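You operate a simulated robot arm through the tools that you are given. There is no shell and no other tool.

The job below is to be done with a simulated robot arm. You get a single attempt, and the scene is never put back.

## Task
Catch the belt's tray at the spur gate and push it onto the spur with the pusher.
Fine: stop the belt before you push, run the pusher home, and draw the gate back at the end. Leave the other trays where they are. Where these are worked on the way, their far stop is far enough and under half their travel is too little: spur gate.

Only the result counts: the job must be done as asked and must still hold three seconds after the hand-in. Knocking over, shifting, dropping, spilling or breaking anything else fails it.

## Robot
A 7-joint arm with a fingered hand, fixed in place. Base frame: the origin is on the floor under the middle of its stand, x ahead of it, y to its left, z up; the work surface is at about z = 0.47. Readings come in m, rad, newtons and seconds.
With the tool pointing down near the work surface it reaches from about 0.1 to 0.76 m from the base axis. Its first joint turns from -2.007 to 2.007 rad. Payload 5 kg.
Tool frame: the origin (TCP) lies between the finger pads and is the grasp point; the fingertips stand 0.032 m ahead of it; z points along the fingers, y is the line along which they close. The gripper opens to 0.16 m; its body begins 0.089 m behind the TCP. The gripper is a hand of 4 fingers: y runs from the thumb to the fingers, the wrist lies at [0, 0, -0.267] in the tool frame, and closing takes about 1.5 s.
Orientation is that of the tool frame in the base frame, as a unit quaternion [w, x, y, z]. With the fingers straight down and closing along the base's y, the tool's x points along the base's -x, its y along +y and its z along -z.

## Interface
- The arm moves only by the tool play_rows. Its argument "plan" is a list of rows, each a list of 2 entries, a list of its own where there are three numbers: the shift along the base's x, y, z in units of 400 mm (1.0 is 400 mm), then the turn, a rotation vector about the base's x, y, z in units of 45 degrees (1.0 is 45 degrees). In form: [[[x, y, z], [ax, ay, az]], ...]. A call has 1 to 20 rows; each row is the pose to reach, as a shift and turn from the pose commanded when the call began. "fingers" is the gripper command, from -1 (fully open) to 1 (shut), values between in proportion, set as the call begins (left out, the last holds). A call with a number of a shift or a turn outside -1 to 1 is refused whole. A row lasts 0.2 s, in which the tool goes at most 0.05 m and 0.15 rad; a call with a longer step from one row to the next is refused whole, and so is a gripper value outside its range. A pose out of reach is approached as far as the arm can. The call stops where the force on the tool passes 40 N (or 10 N more than at its start, if that is more) or the arm is blocked; 0.2 s more then pass. The fingers move at their own pace (about 0.045 m/s each) and stop on an object; they squeeze with about 22 N. The grip force told is the motor's: it shows also when the fingers shut on nothing. Time passes only in rows, and 0.2 s behind the last, so rows that repeat a pose let the fingers close. The reply holds the time, the measured pose of the TCP, the force on the tool along the base axes, the opening and the grip force, in the units named above and with some noise, with the torque about the TCP (base axes, N m) and any sound that the robot's microphone picked up.
- Cameras (640 x 400 px; columns grow to the right, rows downward): "scene" is fixed at [0.4053, -0.6452, 1.7095]; the picture's right is [0.92, -0.39, 0.00], its down [-0.24, -0.56, -0.80] and it looks along [0.31, 0.73, -0.60] (base axes); focal length 337 px, centre (320, 200). "wrist" rides on the gripper at [0.08, -0.004, -0.114] in the tool frame; the picture's right is [0.05, 1.00, 0.00], its down [-0.82, 0.04, -0.58] and it looks along [-0.58, 0.03, 0.82] (tool axes); focal length 265 px, centre (320, 200). There is no depth. A picture from a camera that has moved, and an enlarged one, comes with that camera's place and axes in the base frame and with its lens. The place of the scene camera against the robot may be out by one fixed shift of up to 0.012 m in any direction.
- camera(camera): a new picture of that camera. The clock stands still meanwhile.
- slide_trunk(by): slides the trunk up (or, below 0, down) by that many m; the arm rides with it, the base frame stays. It gives what a move gives, with no picture.
- grasp_type(shape): the hand has 4 fingers and takes this shape, open, in about a second: jaw (thumb against the fingers, like two jaws); tri (thumb and two fingers); tip (a fingertip pinch); poke (one finger out to press); point (the index stretched); flat (the hand flat); cup (the hand cupped); fist (a fist). The gripper value then closes the fingers along that shape, each until it touches; the sizes above hold for jaw. It gives what a move gives, with no picture.
- inspect(camera, box): a new picture of the part [left, top, right, bottom] of that camera's present view, enlarged. The clock stands still meanwhile.
- hand_in(): hands the job in; it is judged then, once.

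Nothing tells you positions but the pictures and the camera data. Unless the task says otherwise, let go and move clear before handing in.

The tools are called as a command line: name --argument value ..., lists and objects as JSON in quotes. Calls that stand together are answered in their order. play_rows: Moves the arm, as the interface text tells. Its arguments: {"type":"object","properties":{"plan":{"type":"array"},"fingers":{"type":"number"}},"required":["plan"]} The other tools are called the same way: slide_trunk (by) moves the trunk up or down; grasp_type (shape) gives the hand a shape; camera (camera) takes a picture; inspect (camera, box) takes an enlarged picture of a part of a camera's view; hand_in () hands the job in.

At the start:

```text
time_s: 0.0
tcp_pos: [0.6383, -0.0055, 1.3171]
ee_rot: [0.0, 0.0, 1.0, 0.001]
wrist_force: [0.0, 0.0, 0.0]
ft_torque: [-0.03, 0.02, 0.02]
gripper_width: 0.1599
grip_force: 0.0
shape: jaw
trunk travel left (down, up): [-0.8, 0.19]
```

scene: 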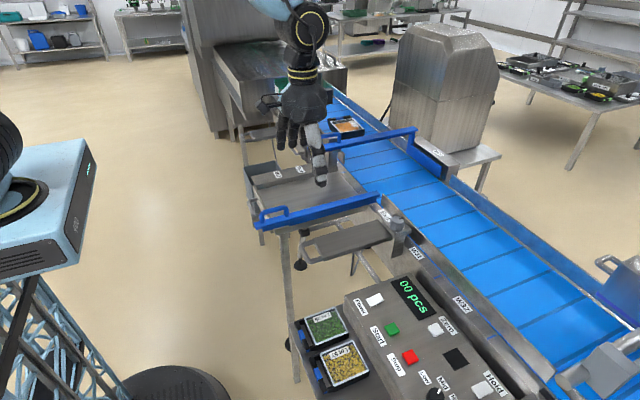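
wrist: 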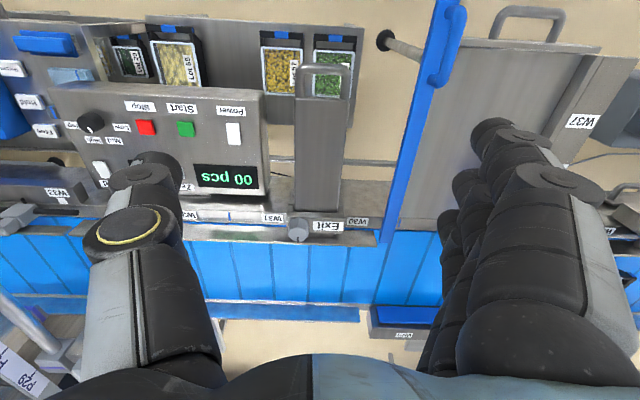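

I see a conveyor belt with a control panel (power, start, stop), a spur table to the left with blue rails, and trays. I'll look closer at the details before moving.

inspect --camera "scene" --box '[230, 80, 430, 205]'

inspect --camera "scene" --box '[240, 170, 440, 295]'

inspect --camera "scene" --box '[280, 275, 480, 400]'

inspect --camera "scene" --box '[440, 275, 640, 400]'

inspect --camera "wrist" --box '[0, 0, 320, 200]'

inspect --camera "wrist" --box '[320, 0, 640, 200]'

inspect --camera "wrist" --box '[0, 140, 320, 400]'

```text
3.20 times, centred on (330, 142) of scene
camera zoom: at [0.4053, -0.6452, 1.7095], right [0.92, -0.39, 0.0], down [-0.24, -0.56, -0.8], along [0.31, 0.73, -0.6], focal length 1080 px, centre (288, 384)
```

zoom: 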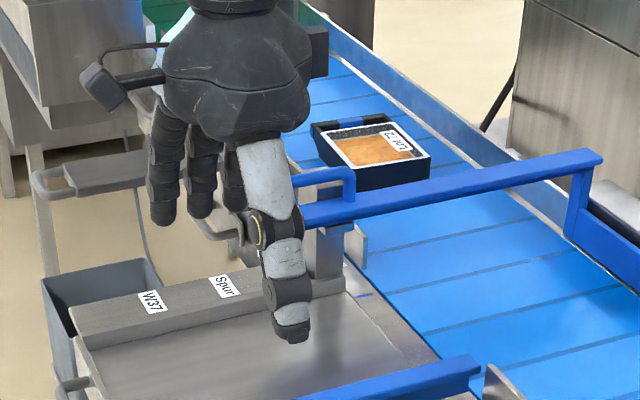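

```text
3.20 times, centred on (340, 232) of scene
camera zoom: at [0.4053, -0.6452, 1.7095], right [0.92, -0.39, 0.0], down [-0.24, -0.56, -0.8], along [0.31, 0.73, -0.6], focal length 1080 px, centre (256, 96)
```

zoom: 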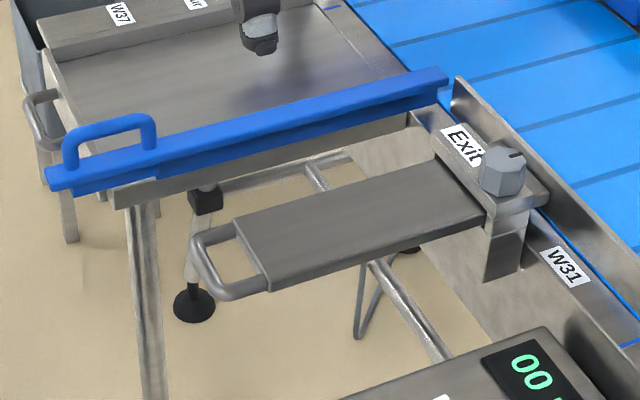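

```text
3.20 times, centred on (380, 338) of scene
camera zoom: at [0.4053, -0.6452, 1.7095], right [0.92, -0.39, 0.0], down [-0.24, -0.56, -0.8], along [0.31, 0.73, -0.6], focal length 1080 px, centre (128, -240)
```

zoom: 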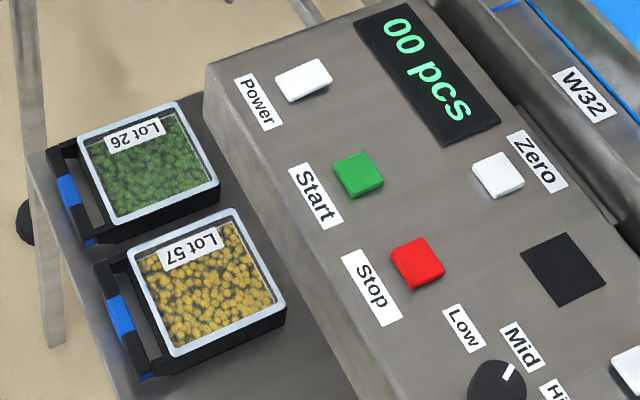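

```text
3.20 times, centred on (540, 338) of scene
camera zoom: at [0.4053, -0.6452, 1.7095], right [0.92, -0.39, 0.0], down [-0.24, -0.56, -0.8], along [0.31, 0.73, -0.6], focal length 1080 px, centre (-384, -240)
```

zoom: 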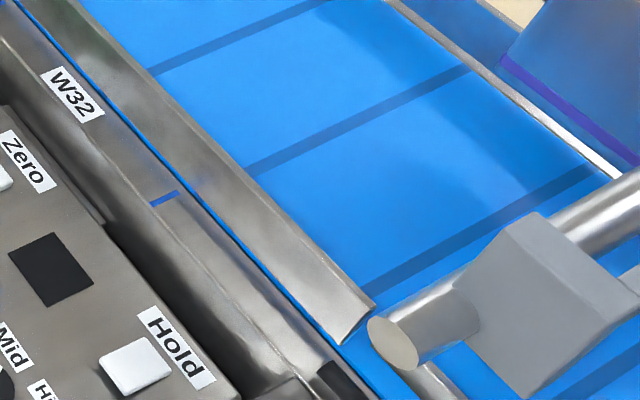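

```text
2.00 times, centred on (160, 100) of wrist
camera zoom: at [0.5577, -0.0095, 1.431], right [-0.05, 1.0, 0.0], down [0.82, 0.04, 0.58], along [0.58, 0.03, -0.82], focal length 531 px, centre (640, 400)
```

zoom: 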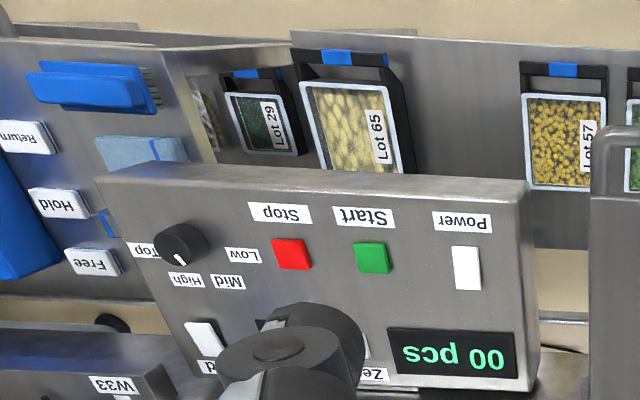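

```text
2.00 times, centred on (480, 100) of wrist
camera zoom: at [0.5577, -0.0095, 1.431], right [-0.05, 1.0, 0.0], down [0.82, 0.04, 0.58], along [0.58, 0.03, -0.82], focal length 531 px, centre (0, 400)
```

zoom: 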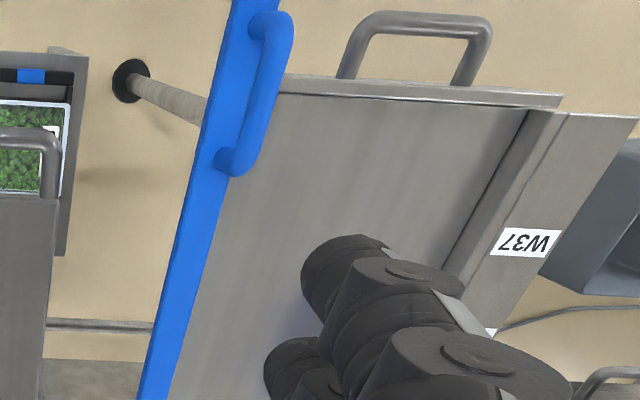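

```text
1.54 times, centred on (160, 270) of wrist
camera zoom: at [0.5577, -0.0095, 1.431], right [-0.05, 1.0, 0.0], down [0.82, 0.04, 0.58], along [0.58, 0.03, -0.82], focal length 408 px, centre (566, 92)
```

zoom: 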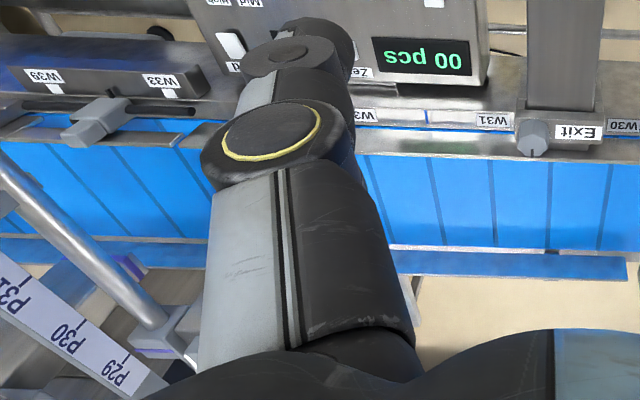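

The spur table with blue beams is to the robot's left, and the console with Power/Start/Stop is on the right. I'll shape the hand to a fist to clear the wrist view and move back a bit to view the spur, gate and pusher.

grasp_type --shape "fist"

play_rows --plan '[[[-0.1, 0, 0], [0, 0, 0]], [[-0.2, 0, 0], [0, 0, 0]], [[-0.3, 0, 0], [0, 0, 0]], [[-0.4, 0, 0], [0, 0, 0]]]'

camera --camera "wrist"

camera --camera "scene"

```text
time_s: 0.9
tcp_pos: [0.6379, -0.0065, 1.3166]
ee_rot: [0.0, 0.001, 1.0, 0.0]
wrist_force: [-0.4, -0.3, 0.4]
ft_torque: [-0.01, 0.01, -0.03]
gripper_width: 0.0
grip_force: 0.0
shape: fist
trunk travel left (down, up): [-0.8, 0.19]
```

```text
time_s: 1.9
tcp_pos: [0.4762, -0.0058, 1.3192]
ee_rot: [0.001, 0.0, 1.0, 0.0]
wrist_force: [0.8, 0.2, 0.0]
ft_torque: [-0.01, -0.04, 0.04]
gripper_width: 0.0
grip_force: 0.1
shape: fist
trunk travel left (down, up): [-0.8, 0.19]
```

```text
taken
camera wrist: at [0.397, -0.01, 1.4325], right [-0.05, 1.0, 0.0], down [0.81, 0.04, 0.58], along [0.58, 0.03, -0.82], focal length 265 px, centre (320, 200)
```

wrist: 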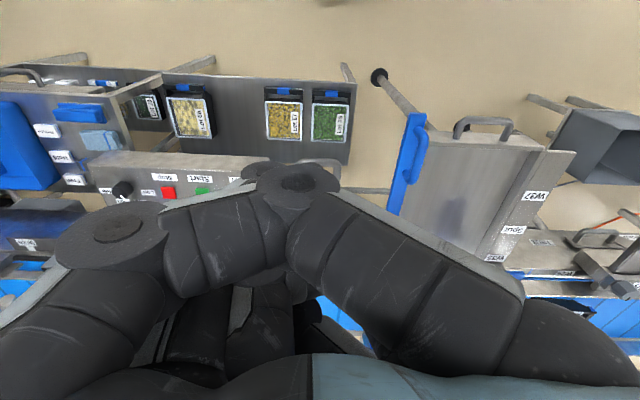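

```text
taken
```

scene: 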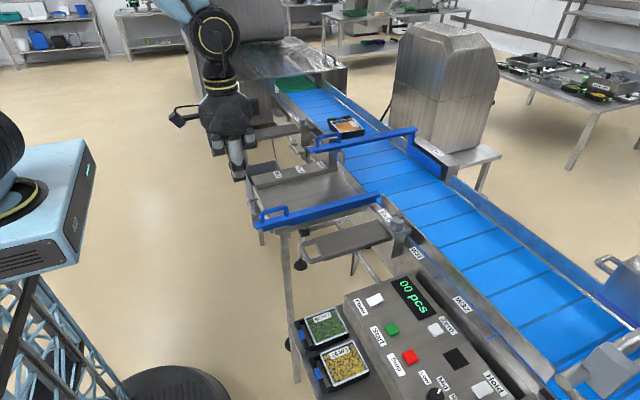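

The arm moved away and the tray hasn't moved, so the belt seems stopped. I'll zoom in on the scene view to study the gate, pusher and tray.

inspect --camera "scene" --box '[240, 100, 400, 200]'

inspect --camera "scene" --box '[340, 100, 500, 200]'

inspect --camera "scene" --box '[160, 60, 320, 160]'

inspect --camera "scene" --box '[240, 140, 400, 240]'

inspect --camera "wrist" --box '[480, 160, 640, 260]'

inspect --camera "wrist" --box '[340, 100, 560, 240]'

inspect --camera "wrist" --box '[0, 60, 160, 160]'

```text
4.00 times, centred on (320, 150) of scene
camera zoom: at [0.4053, -0.6452, 1.7095], right [0.92, -0.39, 0.0], down [-0.24, -0.56, -0.8], along [0.31, 0.73, -0.6], focal length 1349 px, centre (320, 400)
```

zoom: 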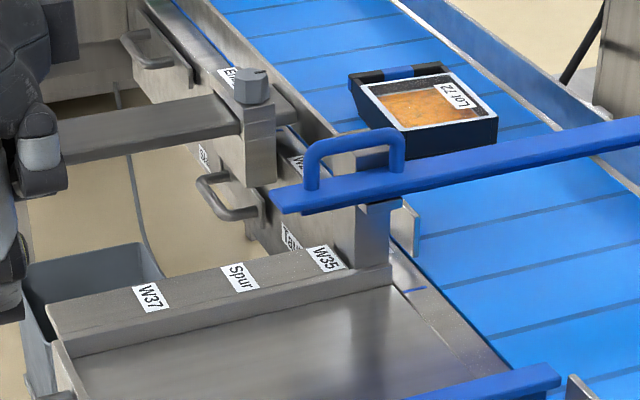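

```text
4.00 times, centred on (420, 150) of scene
camera zoom: at [0.4053, -0.6452, 1.7095], right [0.92, -0.39, 0.0], down [-0.24, -0.56, -0.8], along [0.31, 0.73, -0.6], focal length 1349 px, centre (-80, 400)
```

zoom: 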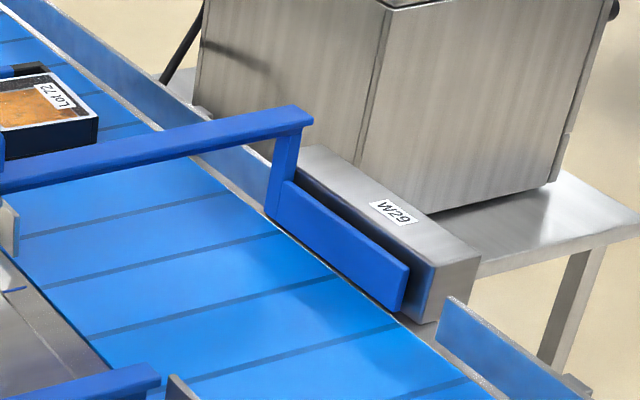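

```text
4.00 times, centred on (240, 110) of scene
camera zoom: at [0.4053, -0.6452, 1.7095], right [0.92, -0.39, 0.0], down [-0.24, -0.56, -0.8], along [0.31, 0.73, -0.6], focal length 1349 px, centre (640, 560)
```

zoom: 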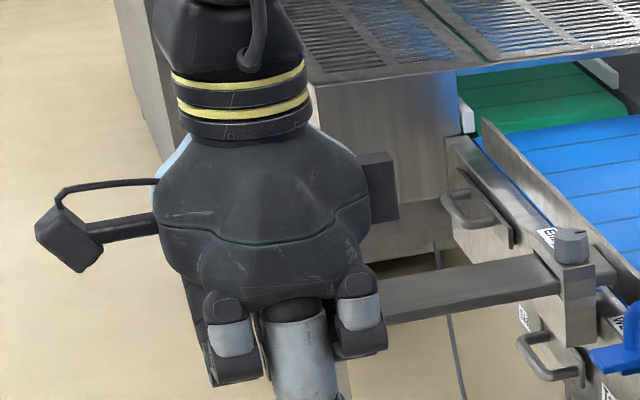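

```text
4.00 times, centred on (320, 190) of scene
camera zoom: at [0.4053, -0.6452, 1.7095], right [0.92, -0.39, 0.0], down [-0.24, -0.56, -0.8], along [0.31, 0.73, -0.6], focal length 1349 px, centre (320, 240)
```

zoom: 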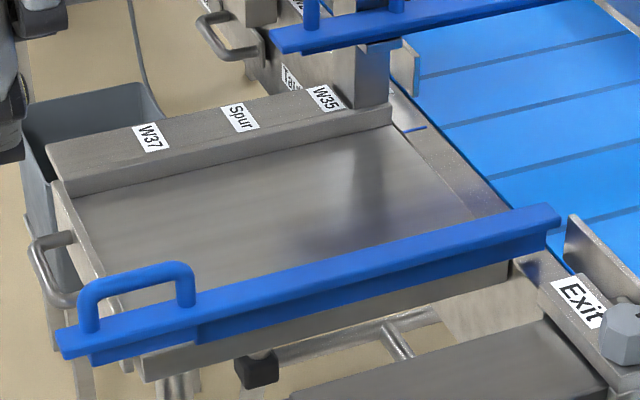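

```text
4.00 times, centred on (560, 210) of wrist
camera zoom: at [0.397, -0.01, 1.4325], right [-0.05, 1.0, 0.0], down [0.81, 0.04, 0.58], along [0.58, 0.03, -0.82], focal length 1062 px, centre (-640, 160)
```

zoom: 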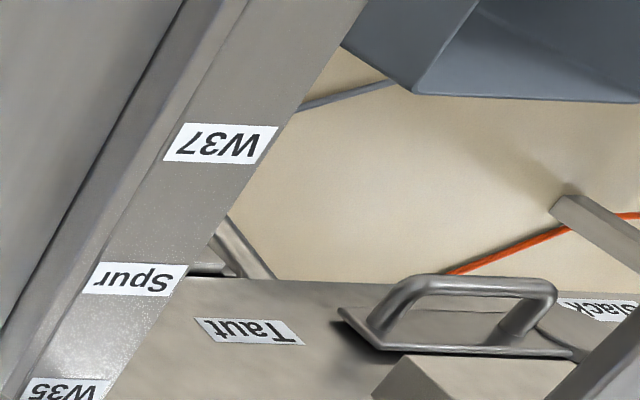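

```text
2.86 times, centred on (450, 170) of wrist
camera zoom: at [0.397, -0.01, 1.4325], right [-0.05, 1.0, 0.0], down [0.81, 0.04, 0.58], along [0.58, 0.03, -0.82], focal length 758 px, centre (-51, 286)
```

zoom: 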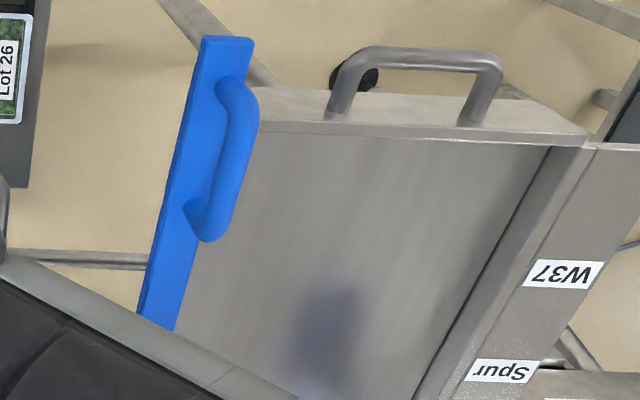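

```text
4.00 times, centred on (80, 110) of wrist
camera zoom: at [0.397, -0.01, 1.4325], right [-0.05, 1.0, 0.0], down [0.81, 0.04, 0.58], along [0.58, 0.03, -0.82], focal length 1062 px, centre (1280, 560)
```

zoom: 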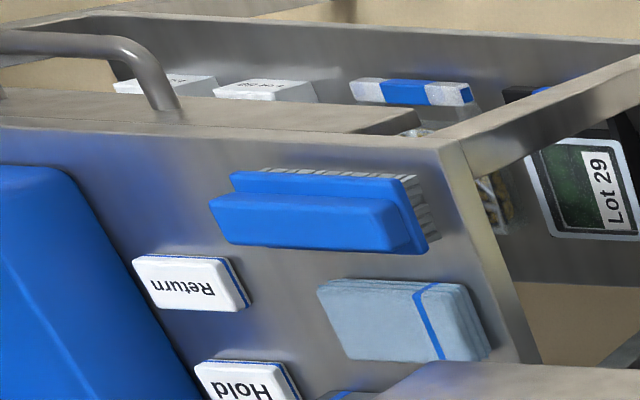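

The layout: the belt runs along y with the tray (Lot 72) to the far left. The pusher plate (W29) is on the far side of the spur mouth with its blue handle on the near rail, and the blue spur gate is drawn back on the right side of the spur. I'll try other hand shapes for a clearer view.

grasp_type --shape "point"

camera --camera "wrist"

grasp_type --shape "jaw"

camera --camera "wrist"

camera --camera "scene"

```text
time_s: 2.8
tcp_pos: [0.48, -0.0061, 1.3185]
ee_rot: [0.0, -0.001, 1.0, 0.0]
wrist_force: [0.8, 0.4, -0.4]
ft_torque: [-0.02, 0.02, 0.03]
gripper_width: 0.1521
grip_force: 0.1
shape: point
trunk travel left (down, up): [-0.8, 0.19]
```

```text
taken
camera wrist: at [0.3989, -0.0101, 1.4321], right [-0.05, 1.0, 0.0], down [0.82, 0.04, 0.58], along [0.58, 0.03, -0.82], focal length 265 px, centre (320, 200)
```

wrist: 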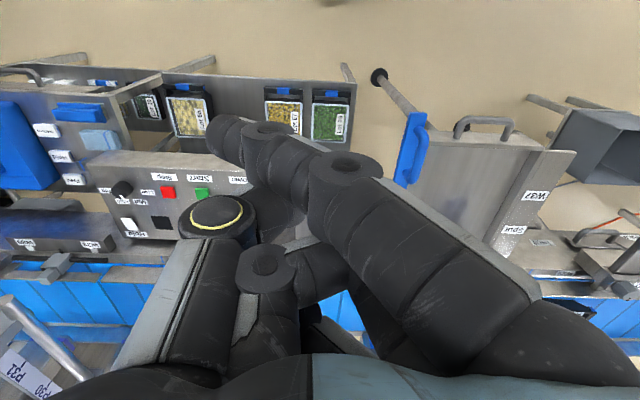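

```text
time_s: 3.7
tcp_pos: [0.4786, -0.0059, 1.3192]
ee_rot: [0.001, 0.0, 1.0, 0.0]
wrist_force: [0.1, 0.6, -0.6]
ft_torque: [0.02, 0.02, 0.0]
gripper_width: 0.16
grip_force: 0.1
shape: jaw
trunk travel left (down, up): [-0.8, 0.19]
```

```text
taken
camera wrist: at [0.3989, -0.0102, 1.4321], right [-0.05, 1.0, 0.0], down [0.82, 0.04, 0.58], along [0.58, 0.03, -0.82], focal length 265 px, centre (320, 200)
```

wrist: 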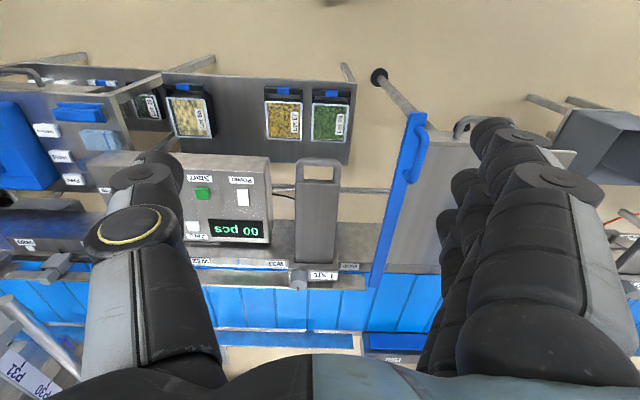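

```text
taken
```

scene: 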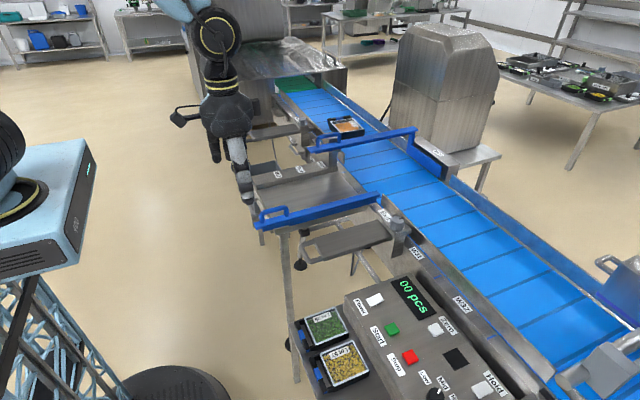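

The belt appears stopped and the jaw shape gives the clearest central view. I'll move the hand left over the spur to see the gate, the pusher handle and the belt better.

play_rows --plan '[[[0, 0.1, 0], [0, 0, 0]], [[0, 0.2, 0], [0, 0, 0]], [[0, 0.3, 0], [0, 0, 0]], [[0, 0.4, 0], [0, 0, 0]], [[0, 0.5, 0], [0, 0, 0]], [[0, 0.6, 0], [0, 0, 0]]]'

camera --camera "wrist"

```text
time_s: 5.1
tcp_pos: [0.4797, 0.2364, 1.3154]
ee_rot: [0.0, 0.001, 1.0, 0.0]
wrist_force: [0.3, 0.5, 1.1]
ft_torque: [-0.05, 0.0, -0.01]
gripper_width: 0.1598
grip_force: 0.1
shape: jaw
trunk travel left (down, up): [-0.8, 0.19]
```

```text
taken
camera wrist: at [0.3992, 0.2328, 1.4289], right [-0.05, 1.0, 0.0], down [0.82, 0.04, 0.58], along [0.58, 0.03, -0.82], focal length 265 px, centre (320, 200)
```

wrist: 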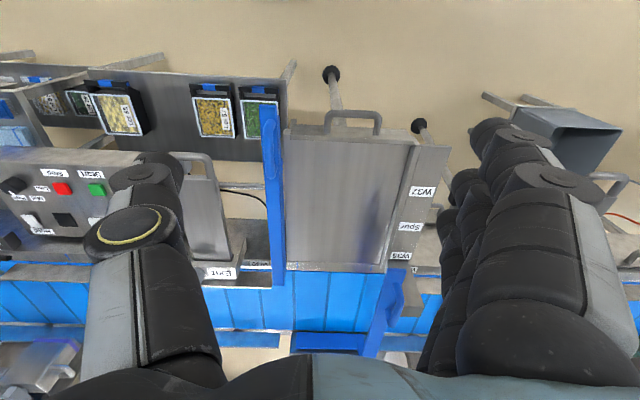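

inspect --camera "wrist" --box '[240, 240, 440, 365]'

inspect --camera "wrist" --box '[240, 90, 440, 215]'

inspect --camera "wrist" --box '[240, 170, 440, 295]'

```text
3.20 times, centred on (340, 302) of wrist
camera zoom: at [0.3992, 0.2328, 1.4289], right [-0.05, 1.0, 0.0], down [0.82, 0.04, 0.58], along [0.58, 0.03, -0.82], focal length 849 px, centre (256, -128)
```

zoom: 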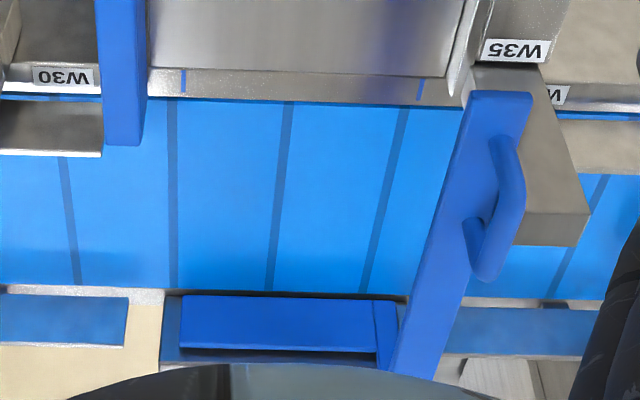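

```text
3.20 times, centred on (340, 152) of wrist
camera zoom: at [0.3992, 0.2328, 1.4289], right [-0.05, 1.0, 0.0], down [0.82, 0.04, 0.58], along [0.58, 0.03, -0.82], focal length 849 px, centre (256, 352)
```

zoom: 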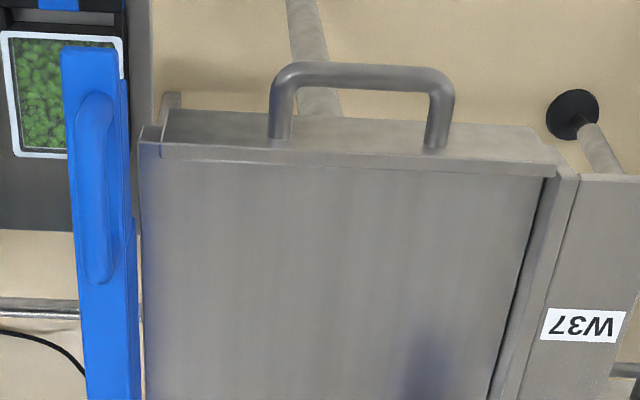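

```text
3.20 times, centred on (340, 232) of wrist
camera zoom: at [0.3992, 0.2328, 1.4289], right [-0.05, 1.0, 0.0], down [0.82, 0.04, 0.58], along [0.58, 0.03, -0.82], focal length 849 px, centre (256, 96)
```

zoom: 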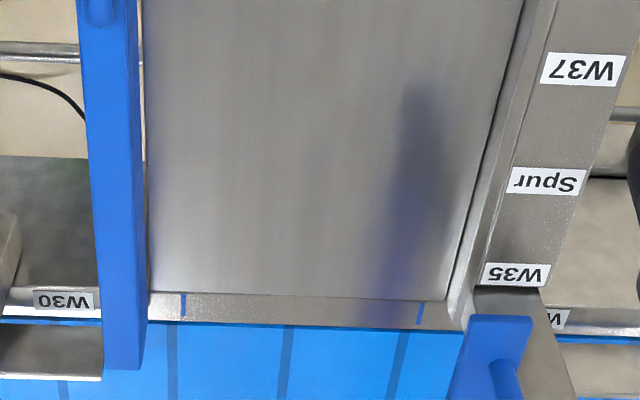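

The gate handle is around (0.54–0.64, 0.16, 1.02) and the pusher handle is around x≈0.9, y≈0.43. I'll move further forward, staying high, to test reach and get a closer view of the pusher and tray.

play_rows --plan '[[[0.08, 0.06, 0], [0, 0, 0]], [[0.16, 0.12, 0], [0, 0, 0]], [[0.24, 0.18, 0], [0, 0, 0]], [[0.32, 0.24, 0], [0, 0, 0]], [[0.4, 0.3, 0], [0, 0, 0]]]'

camera --camera "wrist"

```text
time_s: 6.3
tcp_pos: [0.6419, 0.3568, 1.3152]
ee_rot: [-0.001, 0.001, 1.0, -0.001]
wrist_force: [0.9, 0.8, -0.2]
ft_torque: [-0.06, 0.04, -0.01]
gripper_width: 0.1601
grip_force: 0.0
shape: jaw
trunk travel left (down, up): [-0.8, 0.19]
```

```text
taken
camera wrist: at [0.5617, 0.3519, 1.4287], right [-0.05, 1.0, 0.0], down [0.82, 0.04, 0.58], along [0.58, 0.03, -0.82], focal length 265 px, centre (320, 200)
```

wrist: 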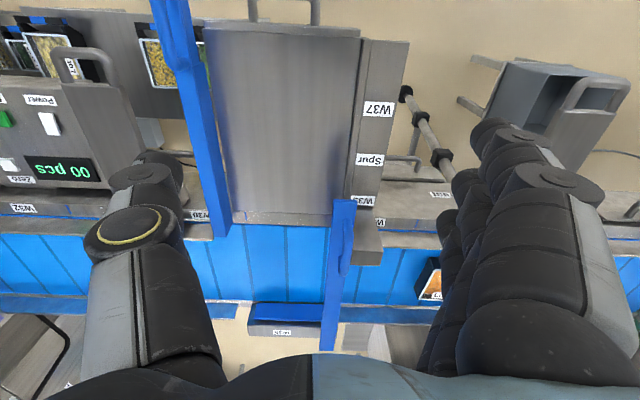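

inspect --camera "wrist" --box '[220, 180, 460, 330]'

inspect --camera "wrist" --box '[300, 180, 400, 250]'

inspect --camera "wrist" --box '[300, 230, 400, 300]'

```text
2.67 times, centred on (340, 255) of wrist
camera zoom: at [0.5617, 0.3519, 1.4287], right [-0.05, 1.0, 0.0], down [0.82, 0.04, 0.58], along [0.58, 0.03, -0.82], focal length 708 px, centre (267, 53)
```

zoom: 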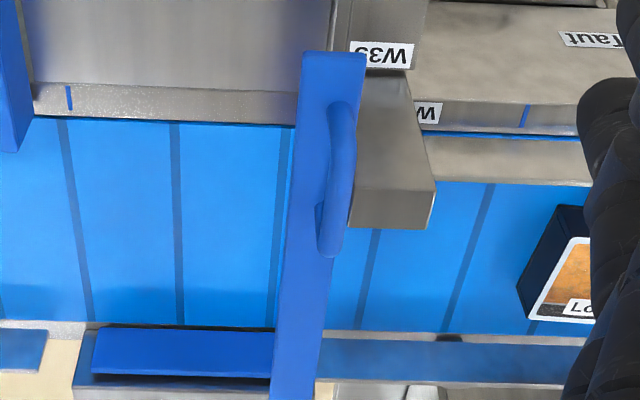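

```text
5.71 times, centred on (350, 215) of wrist
camera zoom: at [0.5617, 0.3519, 1.4287], right [-0.05, 1.0, 0.0], down [0.82, 0.04, 0.58], along [0.58, 0.03, -0.82], focal length 1517 px, centre (149, 114)
```

zoom: 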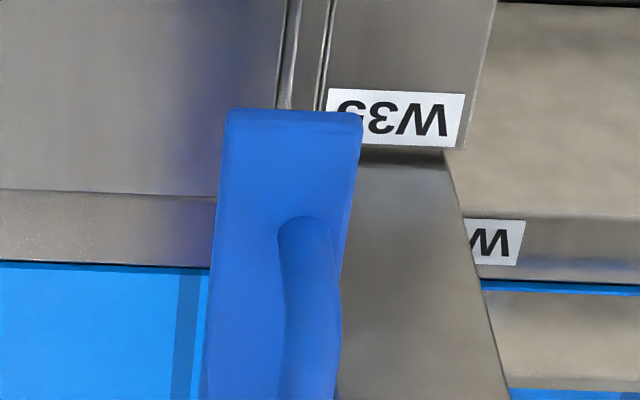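

```text
5.71 times, centred on (350, 265) of wrist
camera zoom: at [0.5617, 0.3519, 1.4287], right [-0.05, 1.0, 0.0], down [0.82, 0.04, 0.58], along [0.58, 0.03, -0.82], focal length 1517 px, centre (149, -171)
```

zoom: 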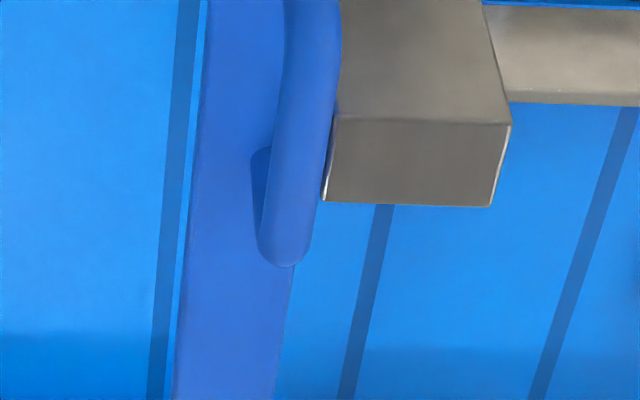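

The pusher beam's near end is at about (0.806, 0.405), top z≈1.08, with its handle at x≈0.845–0.94, z≈1.13. I'll test how far the arm reaches forward with the tool down, staying high above everything.

play_rows --plan '[[[0.1, 0.02, 0], [0, 0, 0]], [[0.2, 0.04, 0], [0, 0, 0]], [[0.3, 0.06, 0], [0, 0, 0]], [[0.4, 0.08, 0], [0, 0, 0]], [[0.5, 0.1, 0], [0, 0, 0]], [[0.62, 0.13, 0], [0, 0, 0]]]'

camera --camera "wrist"

camera --camera "scene"

```text
time_s: 7.7
tcp_pos: [0.8883, 0.4082, 1.3139]
ee_rot: [-0.001, 0.0, 1.0, -0.001]
wrist_force: [1.0, 0.6, -0.8]
ft_torque: [-0.05, 0.02, 0.0]
gripper_width: 0.1598
grip_force: 0.1
shape: jaw
trunk travel left (down, up): [-0.8, 0.19]
```

```text
taken
camera wrist: at [0.8083, 0.4042, 1.4284], right [-0.05, 1.0, 0.0], down [0.82, 0.04, 0.57], along [0.57, 0.03, -0.82], focal length 265 px, centre (320, 200)
```

wrist: 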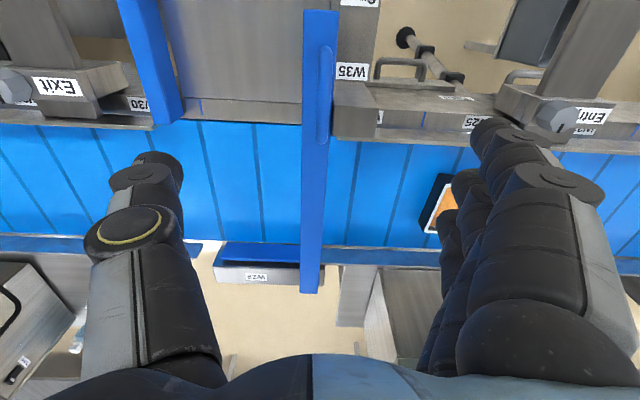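

```text
taken
```

scene: 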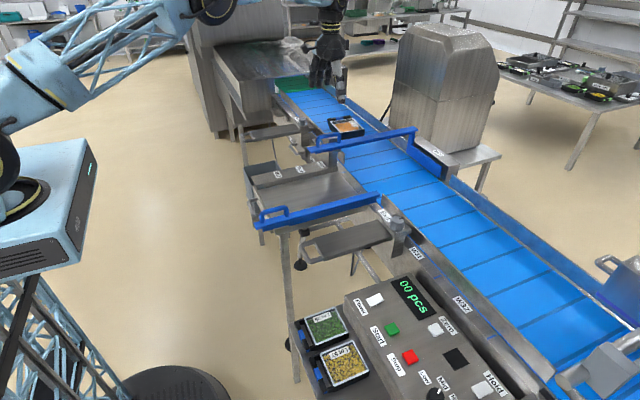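

The tool-down pose reaches the pusher handle position. The belt is standing still. Next I go above the gate handle at about (0.58, 0.16) and look before gripping.

play_rows --plan '[[[-0.0765, -0.062, -0.01], [0, 0, 0]], [[-0.153, -0.124, -0.02], [0, 0, 0]], [[-0.2295, -0.186, -0.03], [0, 0, 0]], [[-0.306, -0.248, -0.04], [0, 0, 0]], [[-0.3825, -0.31, -0.06], [0, 0, 0]], [[-0.459, -0.372, -0.09], [0, 0, 0]], [[-0.5355, -0.434, -0.12], [0, 0, 0]], [[-0.612, -0.496, -0.16], [0, 0, 0]], [[-0.6885, -0.558, -0.2], [0, 0, 0]], [[-0.77, -0.62, -0.25], [0, 0, 0]]]'

camera --camera "wrist"

inspect --camera "scene" --box '[220, 120, 420, 245]'

```text
time_s: 9.9
tcp_pos: [0.578, 0.159, 1.2187]
ee_rot: [-0.001, 0.0, 1.0, 0.0]
wrist_force: [0.5, -0.5, -0.2]
ft_torque: [0.0, -0.02, 0.01]
gripper_width: 0.16
grip_force: 0.0
shape: jaw
trunk travel left (down, up): [-0.8, 0.19]
```

```text
taken
camera wrist: at [0.497, 0.1536, 1.3311], right [-0.05, 1.0, 0.0], down [0.81, 0.04, 0.58], along [0.58, 0.03, -0.82], focal length 265 px, centre (320, 200)
```

wrist: 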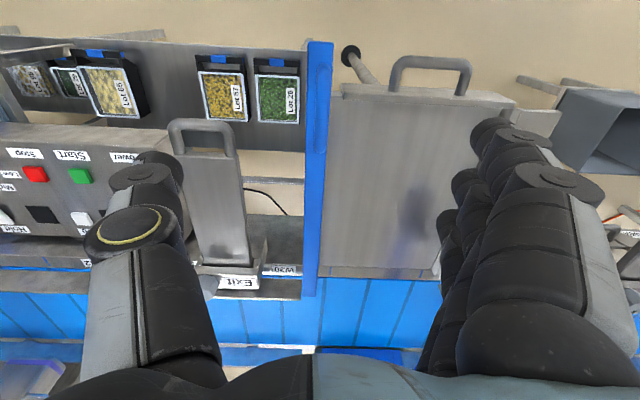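

```text
3.20 times, centred on (320, 182) of scene
camera zoom: at [0.4053, -0.6452, 1.7095], right [0.92, -0.39, 0.0], down [-0.24, -0.56, -0.8], along [0.31, 0.73, -0.6], focal length 1080 px, centre (320, 256)
```

zoom: 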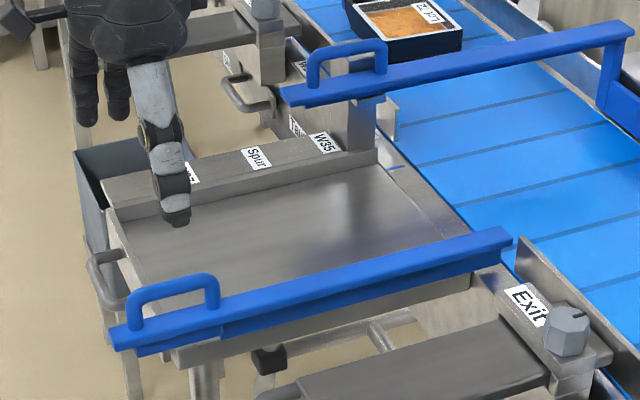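

inspect --camera "wrist" --box '[270, 30, 370, 130]'

inspect --camera "wrist" --box '[220, 200, 420, 325]'

```text
4.00 times, centred on (320, 80) of wrist
camera zoom: at [0.497, 0.1536, 1.3311], right [-0.05, 1.0, 0.0], down [0.81, 0.04, 0.58], along [0.58, 0.03, -0.82], focal length 1062 px, centre (320, 680)
```

zoom: 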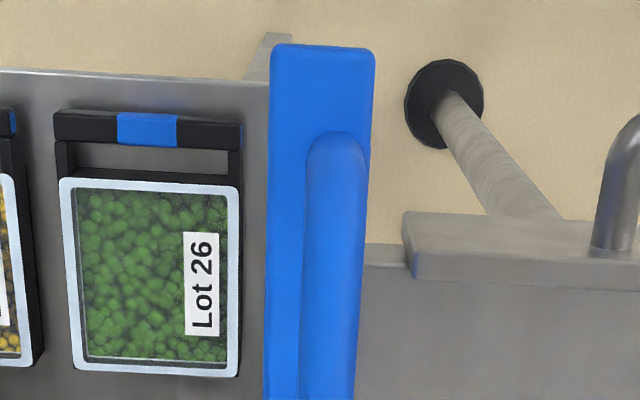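

```text
3.20 times, centred on (320, 262) of wrist
camera zoom: at [0.497, 0.1536, 1.3311], right [-0.05, 1.0, 0.0], down [0.81, 0.04, 0.58], along [0.58, 0.03, -0.82], focal length 849 px, centre (320, 0)
```

zoom: 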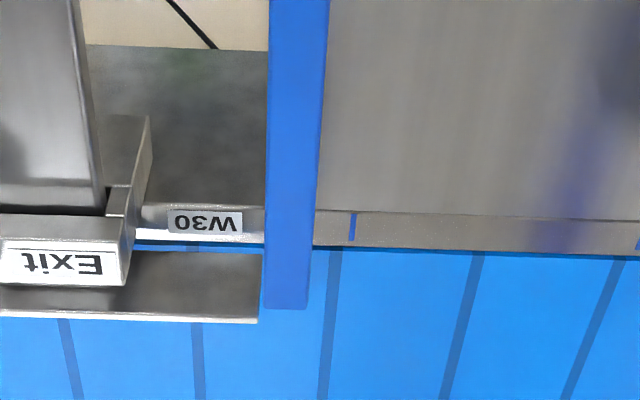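

The gate handle bar lies at y≈0.160, x 0.535–0.635, top z≈1.04, so the hand is centred over it. I descend and close on it.

play_rows --plan '[[[0.01, 0.002, -0.08], [0, 0, 0]], [[0.01, 0.002, -0.16], [0, 0, 0]], [[0.01, 0.002, -0.24], [0, 0, 0]], [[0.01, 0.002, -0.32], [0, 0, 0]], [[0.01, 0.002, -0.4], [0, 0, 0]], [[0.01, 0.002, -0.45], [0, 0, 0]], [[0.01, 0.002, -0.48], [0, 0, 0]]]' --fingers -1

camera --camera "wrist"

inspect --camera "scene" --box '[220, 120, 420, 245]'

```text
time_s: 11.5
tcp_pos: [0.5827, 0.161, 1.0251]
ee_rot: [0.0, 0.0, 1.0, 0.0]
wrist_force: [-0.5, 1.5, 0.8]
ft_torque: [0.0, 0.02, 0.03]
gripper_width: 0.1601
grip_force: 0.0
shape: jaw
trunk travel left (down, up): [-0.8, 0.19]
```

```text
taken
camera wrist: at [0.5027, 0.1561, 1.1384], right [-0.05, 1.0, 0.0], down [0.82, 0.04, 0.58], along [0.58, 0.03, -0.82], focal length 265 px, centre (320, 200)
```

wrist: 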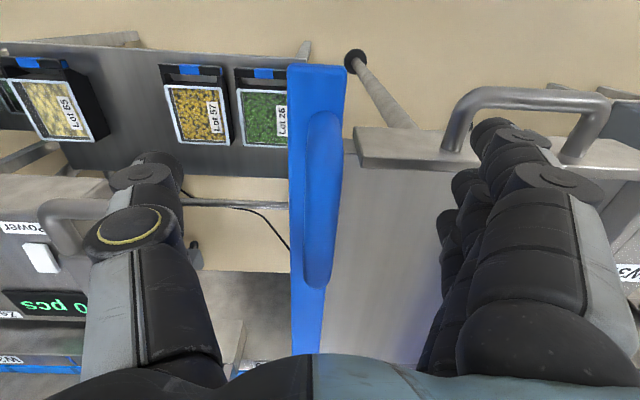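

```text
3.20 times, centred on (320, 182) of scene
camera zoom: at [0.4053, -0.6452, 1.7095], right [0.92, -0.39, 0.0], down [-0.24, -0.56, -0.8], along [0.31, 0.73, -0.6], focal length 1080 px, centre (320, 256)
```

zoom: 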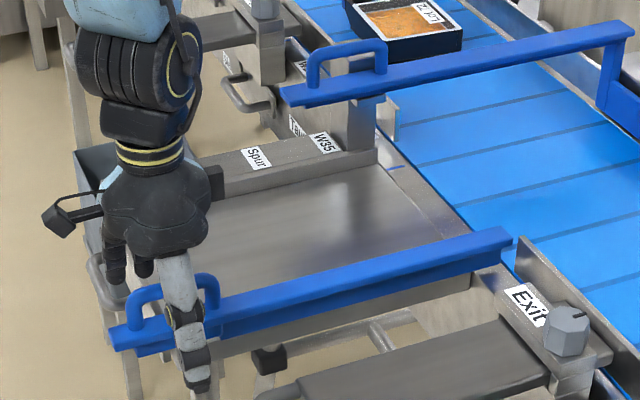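

The thumb and fingers straddle the gate bar. I close the hand on it.

play_rows --plan '[[[0, 0, 0], [0, 0, 0]], [[0, 0, 0], [0, 0, 0]], [[0, 0, 0], [0, 0, 0]], [[0, 0, 0], [0, 0, 0]], [[0, 0, 0], [0, 0, 0]], [[0, 0, 0], [0, 0, 0]], [[0, 0, 0], [0, 0, 0]], [[0, 0, 0], [0, 0, 0]], [[0, 0, 0], [0, 0, 0]], [[0, 0, 0], [0, 0, 0]]]' --fingers 1

camera --camera "wrist"

inspect --camera "scene" --box '[220, 120, 420, 245]'

```text
time_s: 13.7
tcp_pos: [0.5833, 0.1596, 1.0257]
ee_rot: [0.001, 0.0, 1.0, 0.001]
wrist_force: [-0.1, 1.5, 0.0]
ft_torque: [0.01, 0.03, -0.01]
gripper_width: 0.0156
grip_force: 21.9
shape: jaw
trunk travel left (down, up): [-0.8, 0.19]
```

```text
taken
camera wrist: at [0.5027, 0.156, 1.1389], right [-0.05, 1.0, 0.0], down [0.82, 0.04, 0.58], along [0.58, 0.03, -0.82], focal length 265 px, centre (320, 200)
```

wrist: 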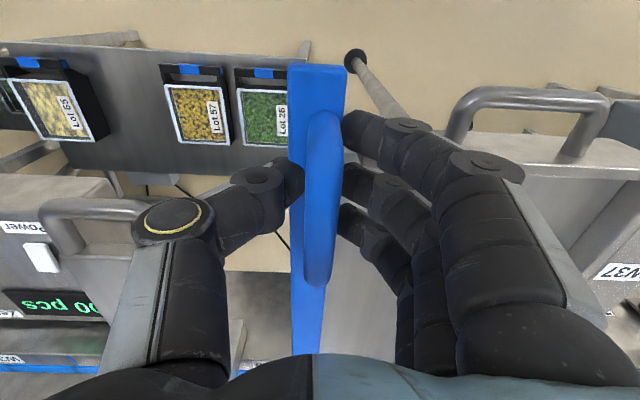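

```text
3.20 times, centred on (320, 182) of scene
camera zoom: at [0.4053, -0.6452, 1.7095], right [0.92, -0.39, 0.0], down [-0.24, -0.56, -0.8], along [0.31, 0.73, -0.6], focal length 1080 px, centre (320, 256)
```

zoom: 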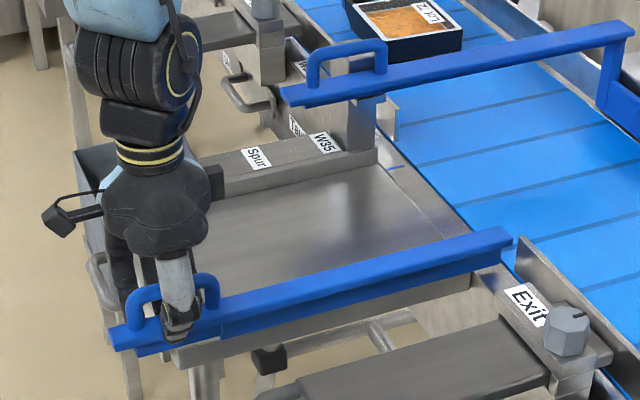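

The bar is gripped (opening 0.0156 m, about 22 N). Now I push the gate forward across the belt until its far stop.

play_rows --plan '[[[0.03, 0, 0], [0, 0, 0]], [[0.08, 0, 0], [0, 0, 0]], [[0.13, 0, 0], [0, 0, 0]], [[0.18, 0, 0], [0, 0, 0]], [[0.23, 0, 0], [0, 0, 0]], [[0.28, 0, 0], [0, 0, 0]], [[0.33, 0, 0], [0, 0, 0]], [[0.38, 0, 0], [0, 0, 0]], [[0.43, 0, 0], [0, 0, 0]], [[0.48, 0, 0], [0, 0, 0]], [[0.53, 0, 0], [0, 0, 0]], [[0.58, 0, 0], [0, 0, 0]], [[0.63, 0, 0], [0, 0, 0]], [[0.68, 0, 0], [0, 0, 0]], [[0.73, 0, 0], [0, 0, 0]], [[0.78, 0, 0], [0, 0, 0]]]'

camera --camera "wrist"

inspect --camera "scene" --box '[240, 110, 480, 260]'

```text
time_s: 17.1
tcp_pos: [0.8914, 0.1606, 1.0268]
ee_rot: [-0.001, 0.0, 1.0, 0.0]
wrist_force: [-18.8, 0.9, 19.2]
ft_torque: [-0.08, 0.45, 0.04]
gripper_width: 0.0158
grip_force: 22.1
shape: jaw
trunk travel left (down, up): [-0.8, 0.19]
```

```text
taken
camera wrist: at [0.809, 0.1558, 1.1404], right [-0.05, 1.0, 0.0], down [0.82, 0.04, 0.58], along [0.58, 0.03, -0.82], focal length 265 px, centre (320, 200)
```

wrist: 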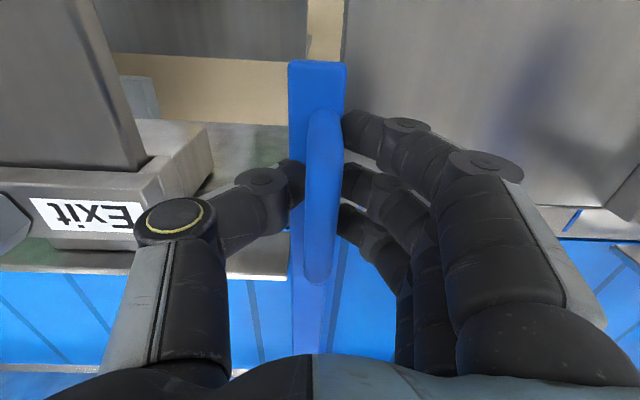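

```text
2.67 times, centred on (360, 185) of scene
camera zoom: at [0.4053, -0.6452, 1.7095], right [0.92, -0.39, 0.0], down [-0.24, -0.56, -0.8], along [0.31, 0.73, -0.6], focal length 900 px, centre (213, 240)
```

zoom: 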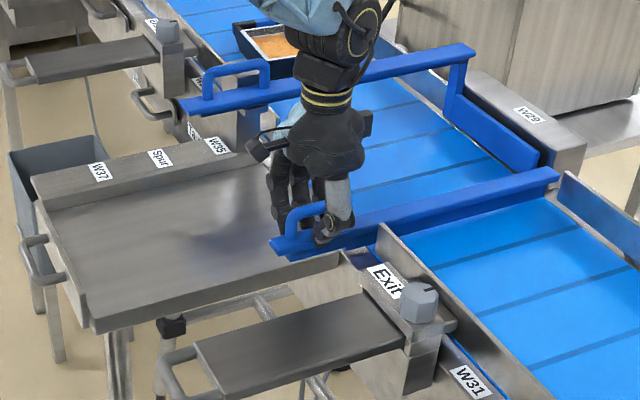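

The gate moved 0.31 m and now spans the belt. I push a little more to confirm it is on its far stop.

play_rows --plan '[[[0.02, 0, 0], [0, 0, 0]], [[0.04, 0, 0], [0, 0, 0]], [[0.06, 0, 0], [0, 0, 0]], [[0.08, 0, 0], [0, 0, 0]]]'

inspect --camera "scene" --box '[240, 110, 480, 260]'

```text
time_s: 17.4
tcp_pos: [0.8907, 0.1592, 1.026]
ee_rot: [-0.004, 0.0, 1.0, -0.001]
wrist_force: [-20.0, -1.4, 21.2]
ft_torque: [-0.09, 0.45, 0.05]
gripper_width: 0.016
grip_force: 22.4
shape: jaw
trunk travel left (down, up): [-0.8, 0.19]
stopped in row 1: the force on the tool passed its limit at 44 N (the readings are from after the stop); the commanded pose is now the measured one
```

```text
2.67 times, centred on (360, 185) of scene
camera zoom: at [0.4053, -0.6452, 1.7095], right [0.92, -0.39, 0.0], down [-0.24, -0.56, -0.8], along [0.31, 0.73, -0.6], focal length 900 px, centre (213, 240)
```

zoom: 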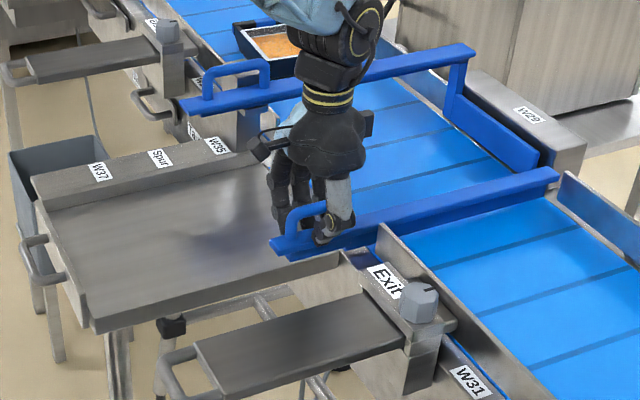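

The gate is on its far stop (travel about 0.31 m). I open the fingers only part-way, because the Exit block is near the thumb, and lift straight up.

play_rows --plan '[[[0, 0, 0], [0, 0, 0]], [[0, 0, 0], [0, 0, 0]], [[0, 0, 0], [0, 0, 0]], [[0, 0, 0], [0, 0, 0]], [[0, 0, 0], [0, 0, 0]]]' --fingers 0.3

play_rows --plan '[[[0, 0, 0.03], [0, 0, 0]], [[0, 0, 0.08], [0, 0, 0]], [[0, 0, 0.16], [0, 0, 0]], [[0, 0, 0.26], [0, 0, 0]], [[0, 0, 0.36], [0, 0, 0]], [[0, 0, 0.46], [0, 0, 0]]]'

camera --camera "wrist"

camera --camera "scene"

```text
time_s: 18.6
tcp_pos: [0.8927, 0.1606, 1.0238]
ee_rot: [-0.004, 0.0, 1.0, 0.0]
wrist_force: [0.1, 0.6, -0.5]
ft_torque: [-0.03, 0.0, 0.01]
gripper_width: 0.0553
grip_force: 0.0
shape: jaw
trunk travel left (down, up): [-0.8, 0.19]
```

```text
time_s: 20.0
tcp_pos: [0.8931, 0.1582, 1.2079]
ee_rot: [-0.005, 0.0, 1.0, -0.001]
wrist_force: [-0.2, 0.7, -0.2]
ft_torque: [0.01, -0.02, 0.01]
gripper_width: 0.0553
grip_force: 0.0
shape: jaw
trunk travel left (down, up): [-0.8, 0.19]
```

```text
taken
camera wrist: at [0.8132, 0.1541, 1.3223], right [-0.05, 1.0, 0.0], down [0.82, 0.04, 0.57], along [0.57, 0.03, -0.82], focal length 265 px, centre (320, 200)
```

wrist: 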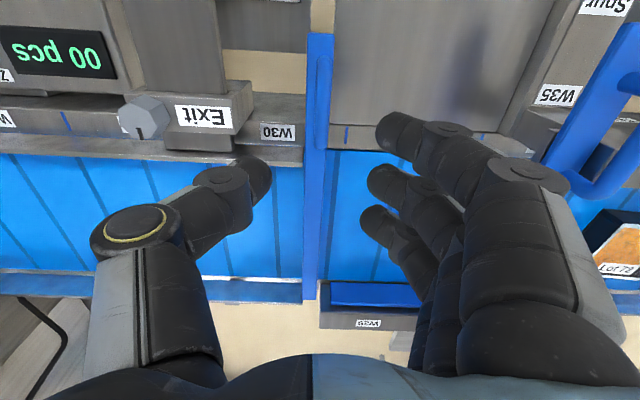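

```text
taken
```

scene: 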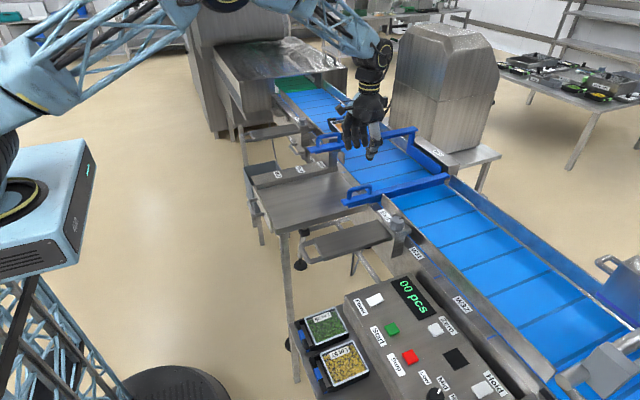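

The gate stays extended across the belt, and the tray is waiting upstream near (1.19, 0.80). Next I switch to the poke shape and move over the console to locate the Start button (about (0.76, −0.27, 0.92)).

play_rows --plan '[[[-0.06, -0.09, 0.02], [0, 0, 0]], [[-0.12, -0.18, 0.04], [0, 0, 0]], [[-0.18, -0.27, 0.06], [0, 0, 0]], [[-0.24, -0.36, 0.06], [0, 0, 0]], [[-0.3, -0.45, 0.06], [0, 0, 0]], [[-0.36, -0.54, 0.06], [0, 0, 0]], [[-0.42, -0.63, 0.06], [0, 0, 0]], [[-0.48, -0.72, 0.06], [0, 0, 0]], [[-0.5, -0.82, 0.06], [0, 0, 0]]]'

grasp_type --shape "poke"

camera --camera "wrist"

camera --camera "scene"

```text
time_s: 22.0
tcp_pos: [0.6933, -0.1698, 1.2303]
ee_rot: [-0.004, 0.001, 1.0, 0.0]
wrist_force: [0.1, -0.1, 1.0]
ft_torque: [0.05, -0.01, -0.01]
gripper_width: 0.0556
grip_force: 0.0
shape: jaw
trunk travel left (down, up): [-0.8, 0.19]
```

```text
time_s: 22.9
tcp_pos: [0.6927, -0.1682, 1.2307]
ee_rot: [-0.005, 0.0, 1.0, 0.0]
wrist_force: [-0.5, -0.4, 0.2]
ft_torque: [0.01, 0.0, 0.0]
gripper_width: 0.0
grip_force: 0.0
shape: poke
trunk travel left (down, up): [-0.8, 0.19]
```

```text
taken
camera wrist: at [0.6139, -0.1729, 1.3452], right [-0.05, 1.0, 0.0], down [0.82, 0.04, 0.57], along [0.57, 0.03, -0.82], focal length 265 px, centre (320, 200)
```

wrist: 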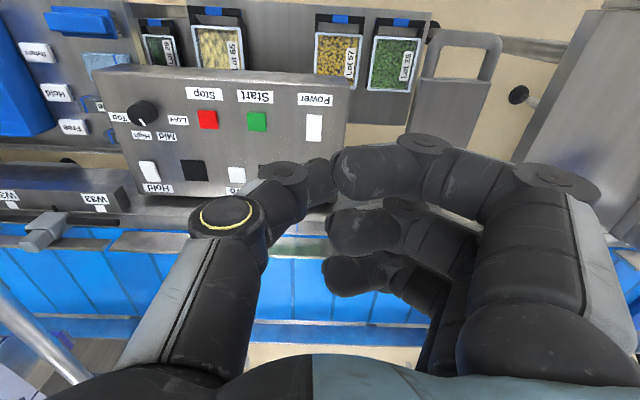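

```text
taken
```

scene: 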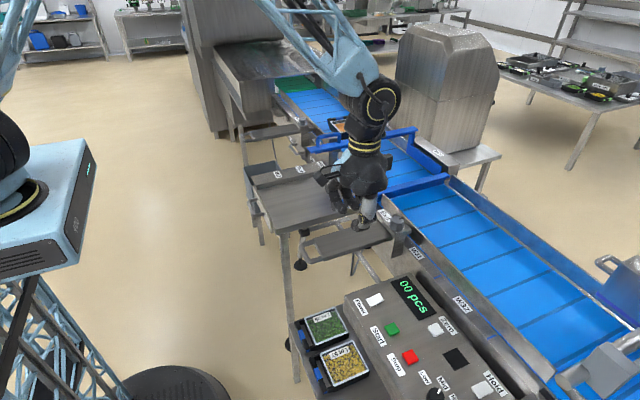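

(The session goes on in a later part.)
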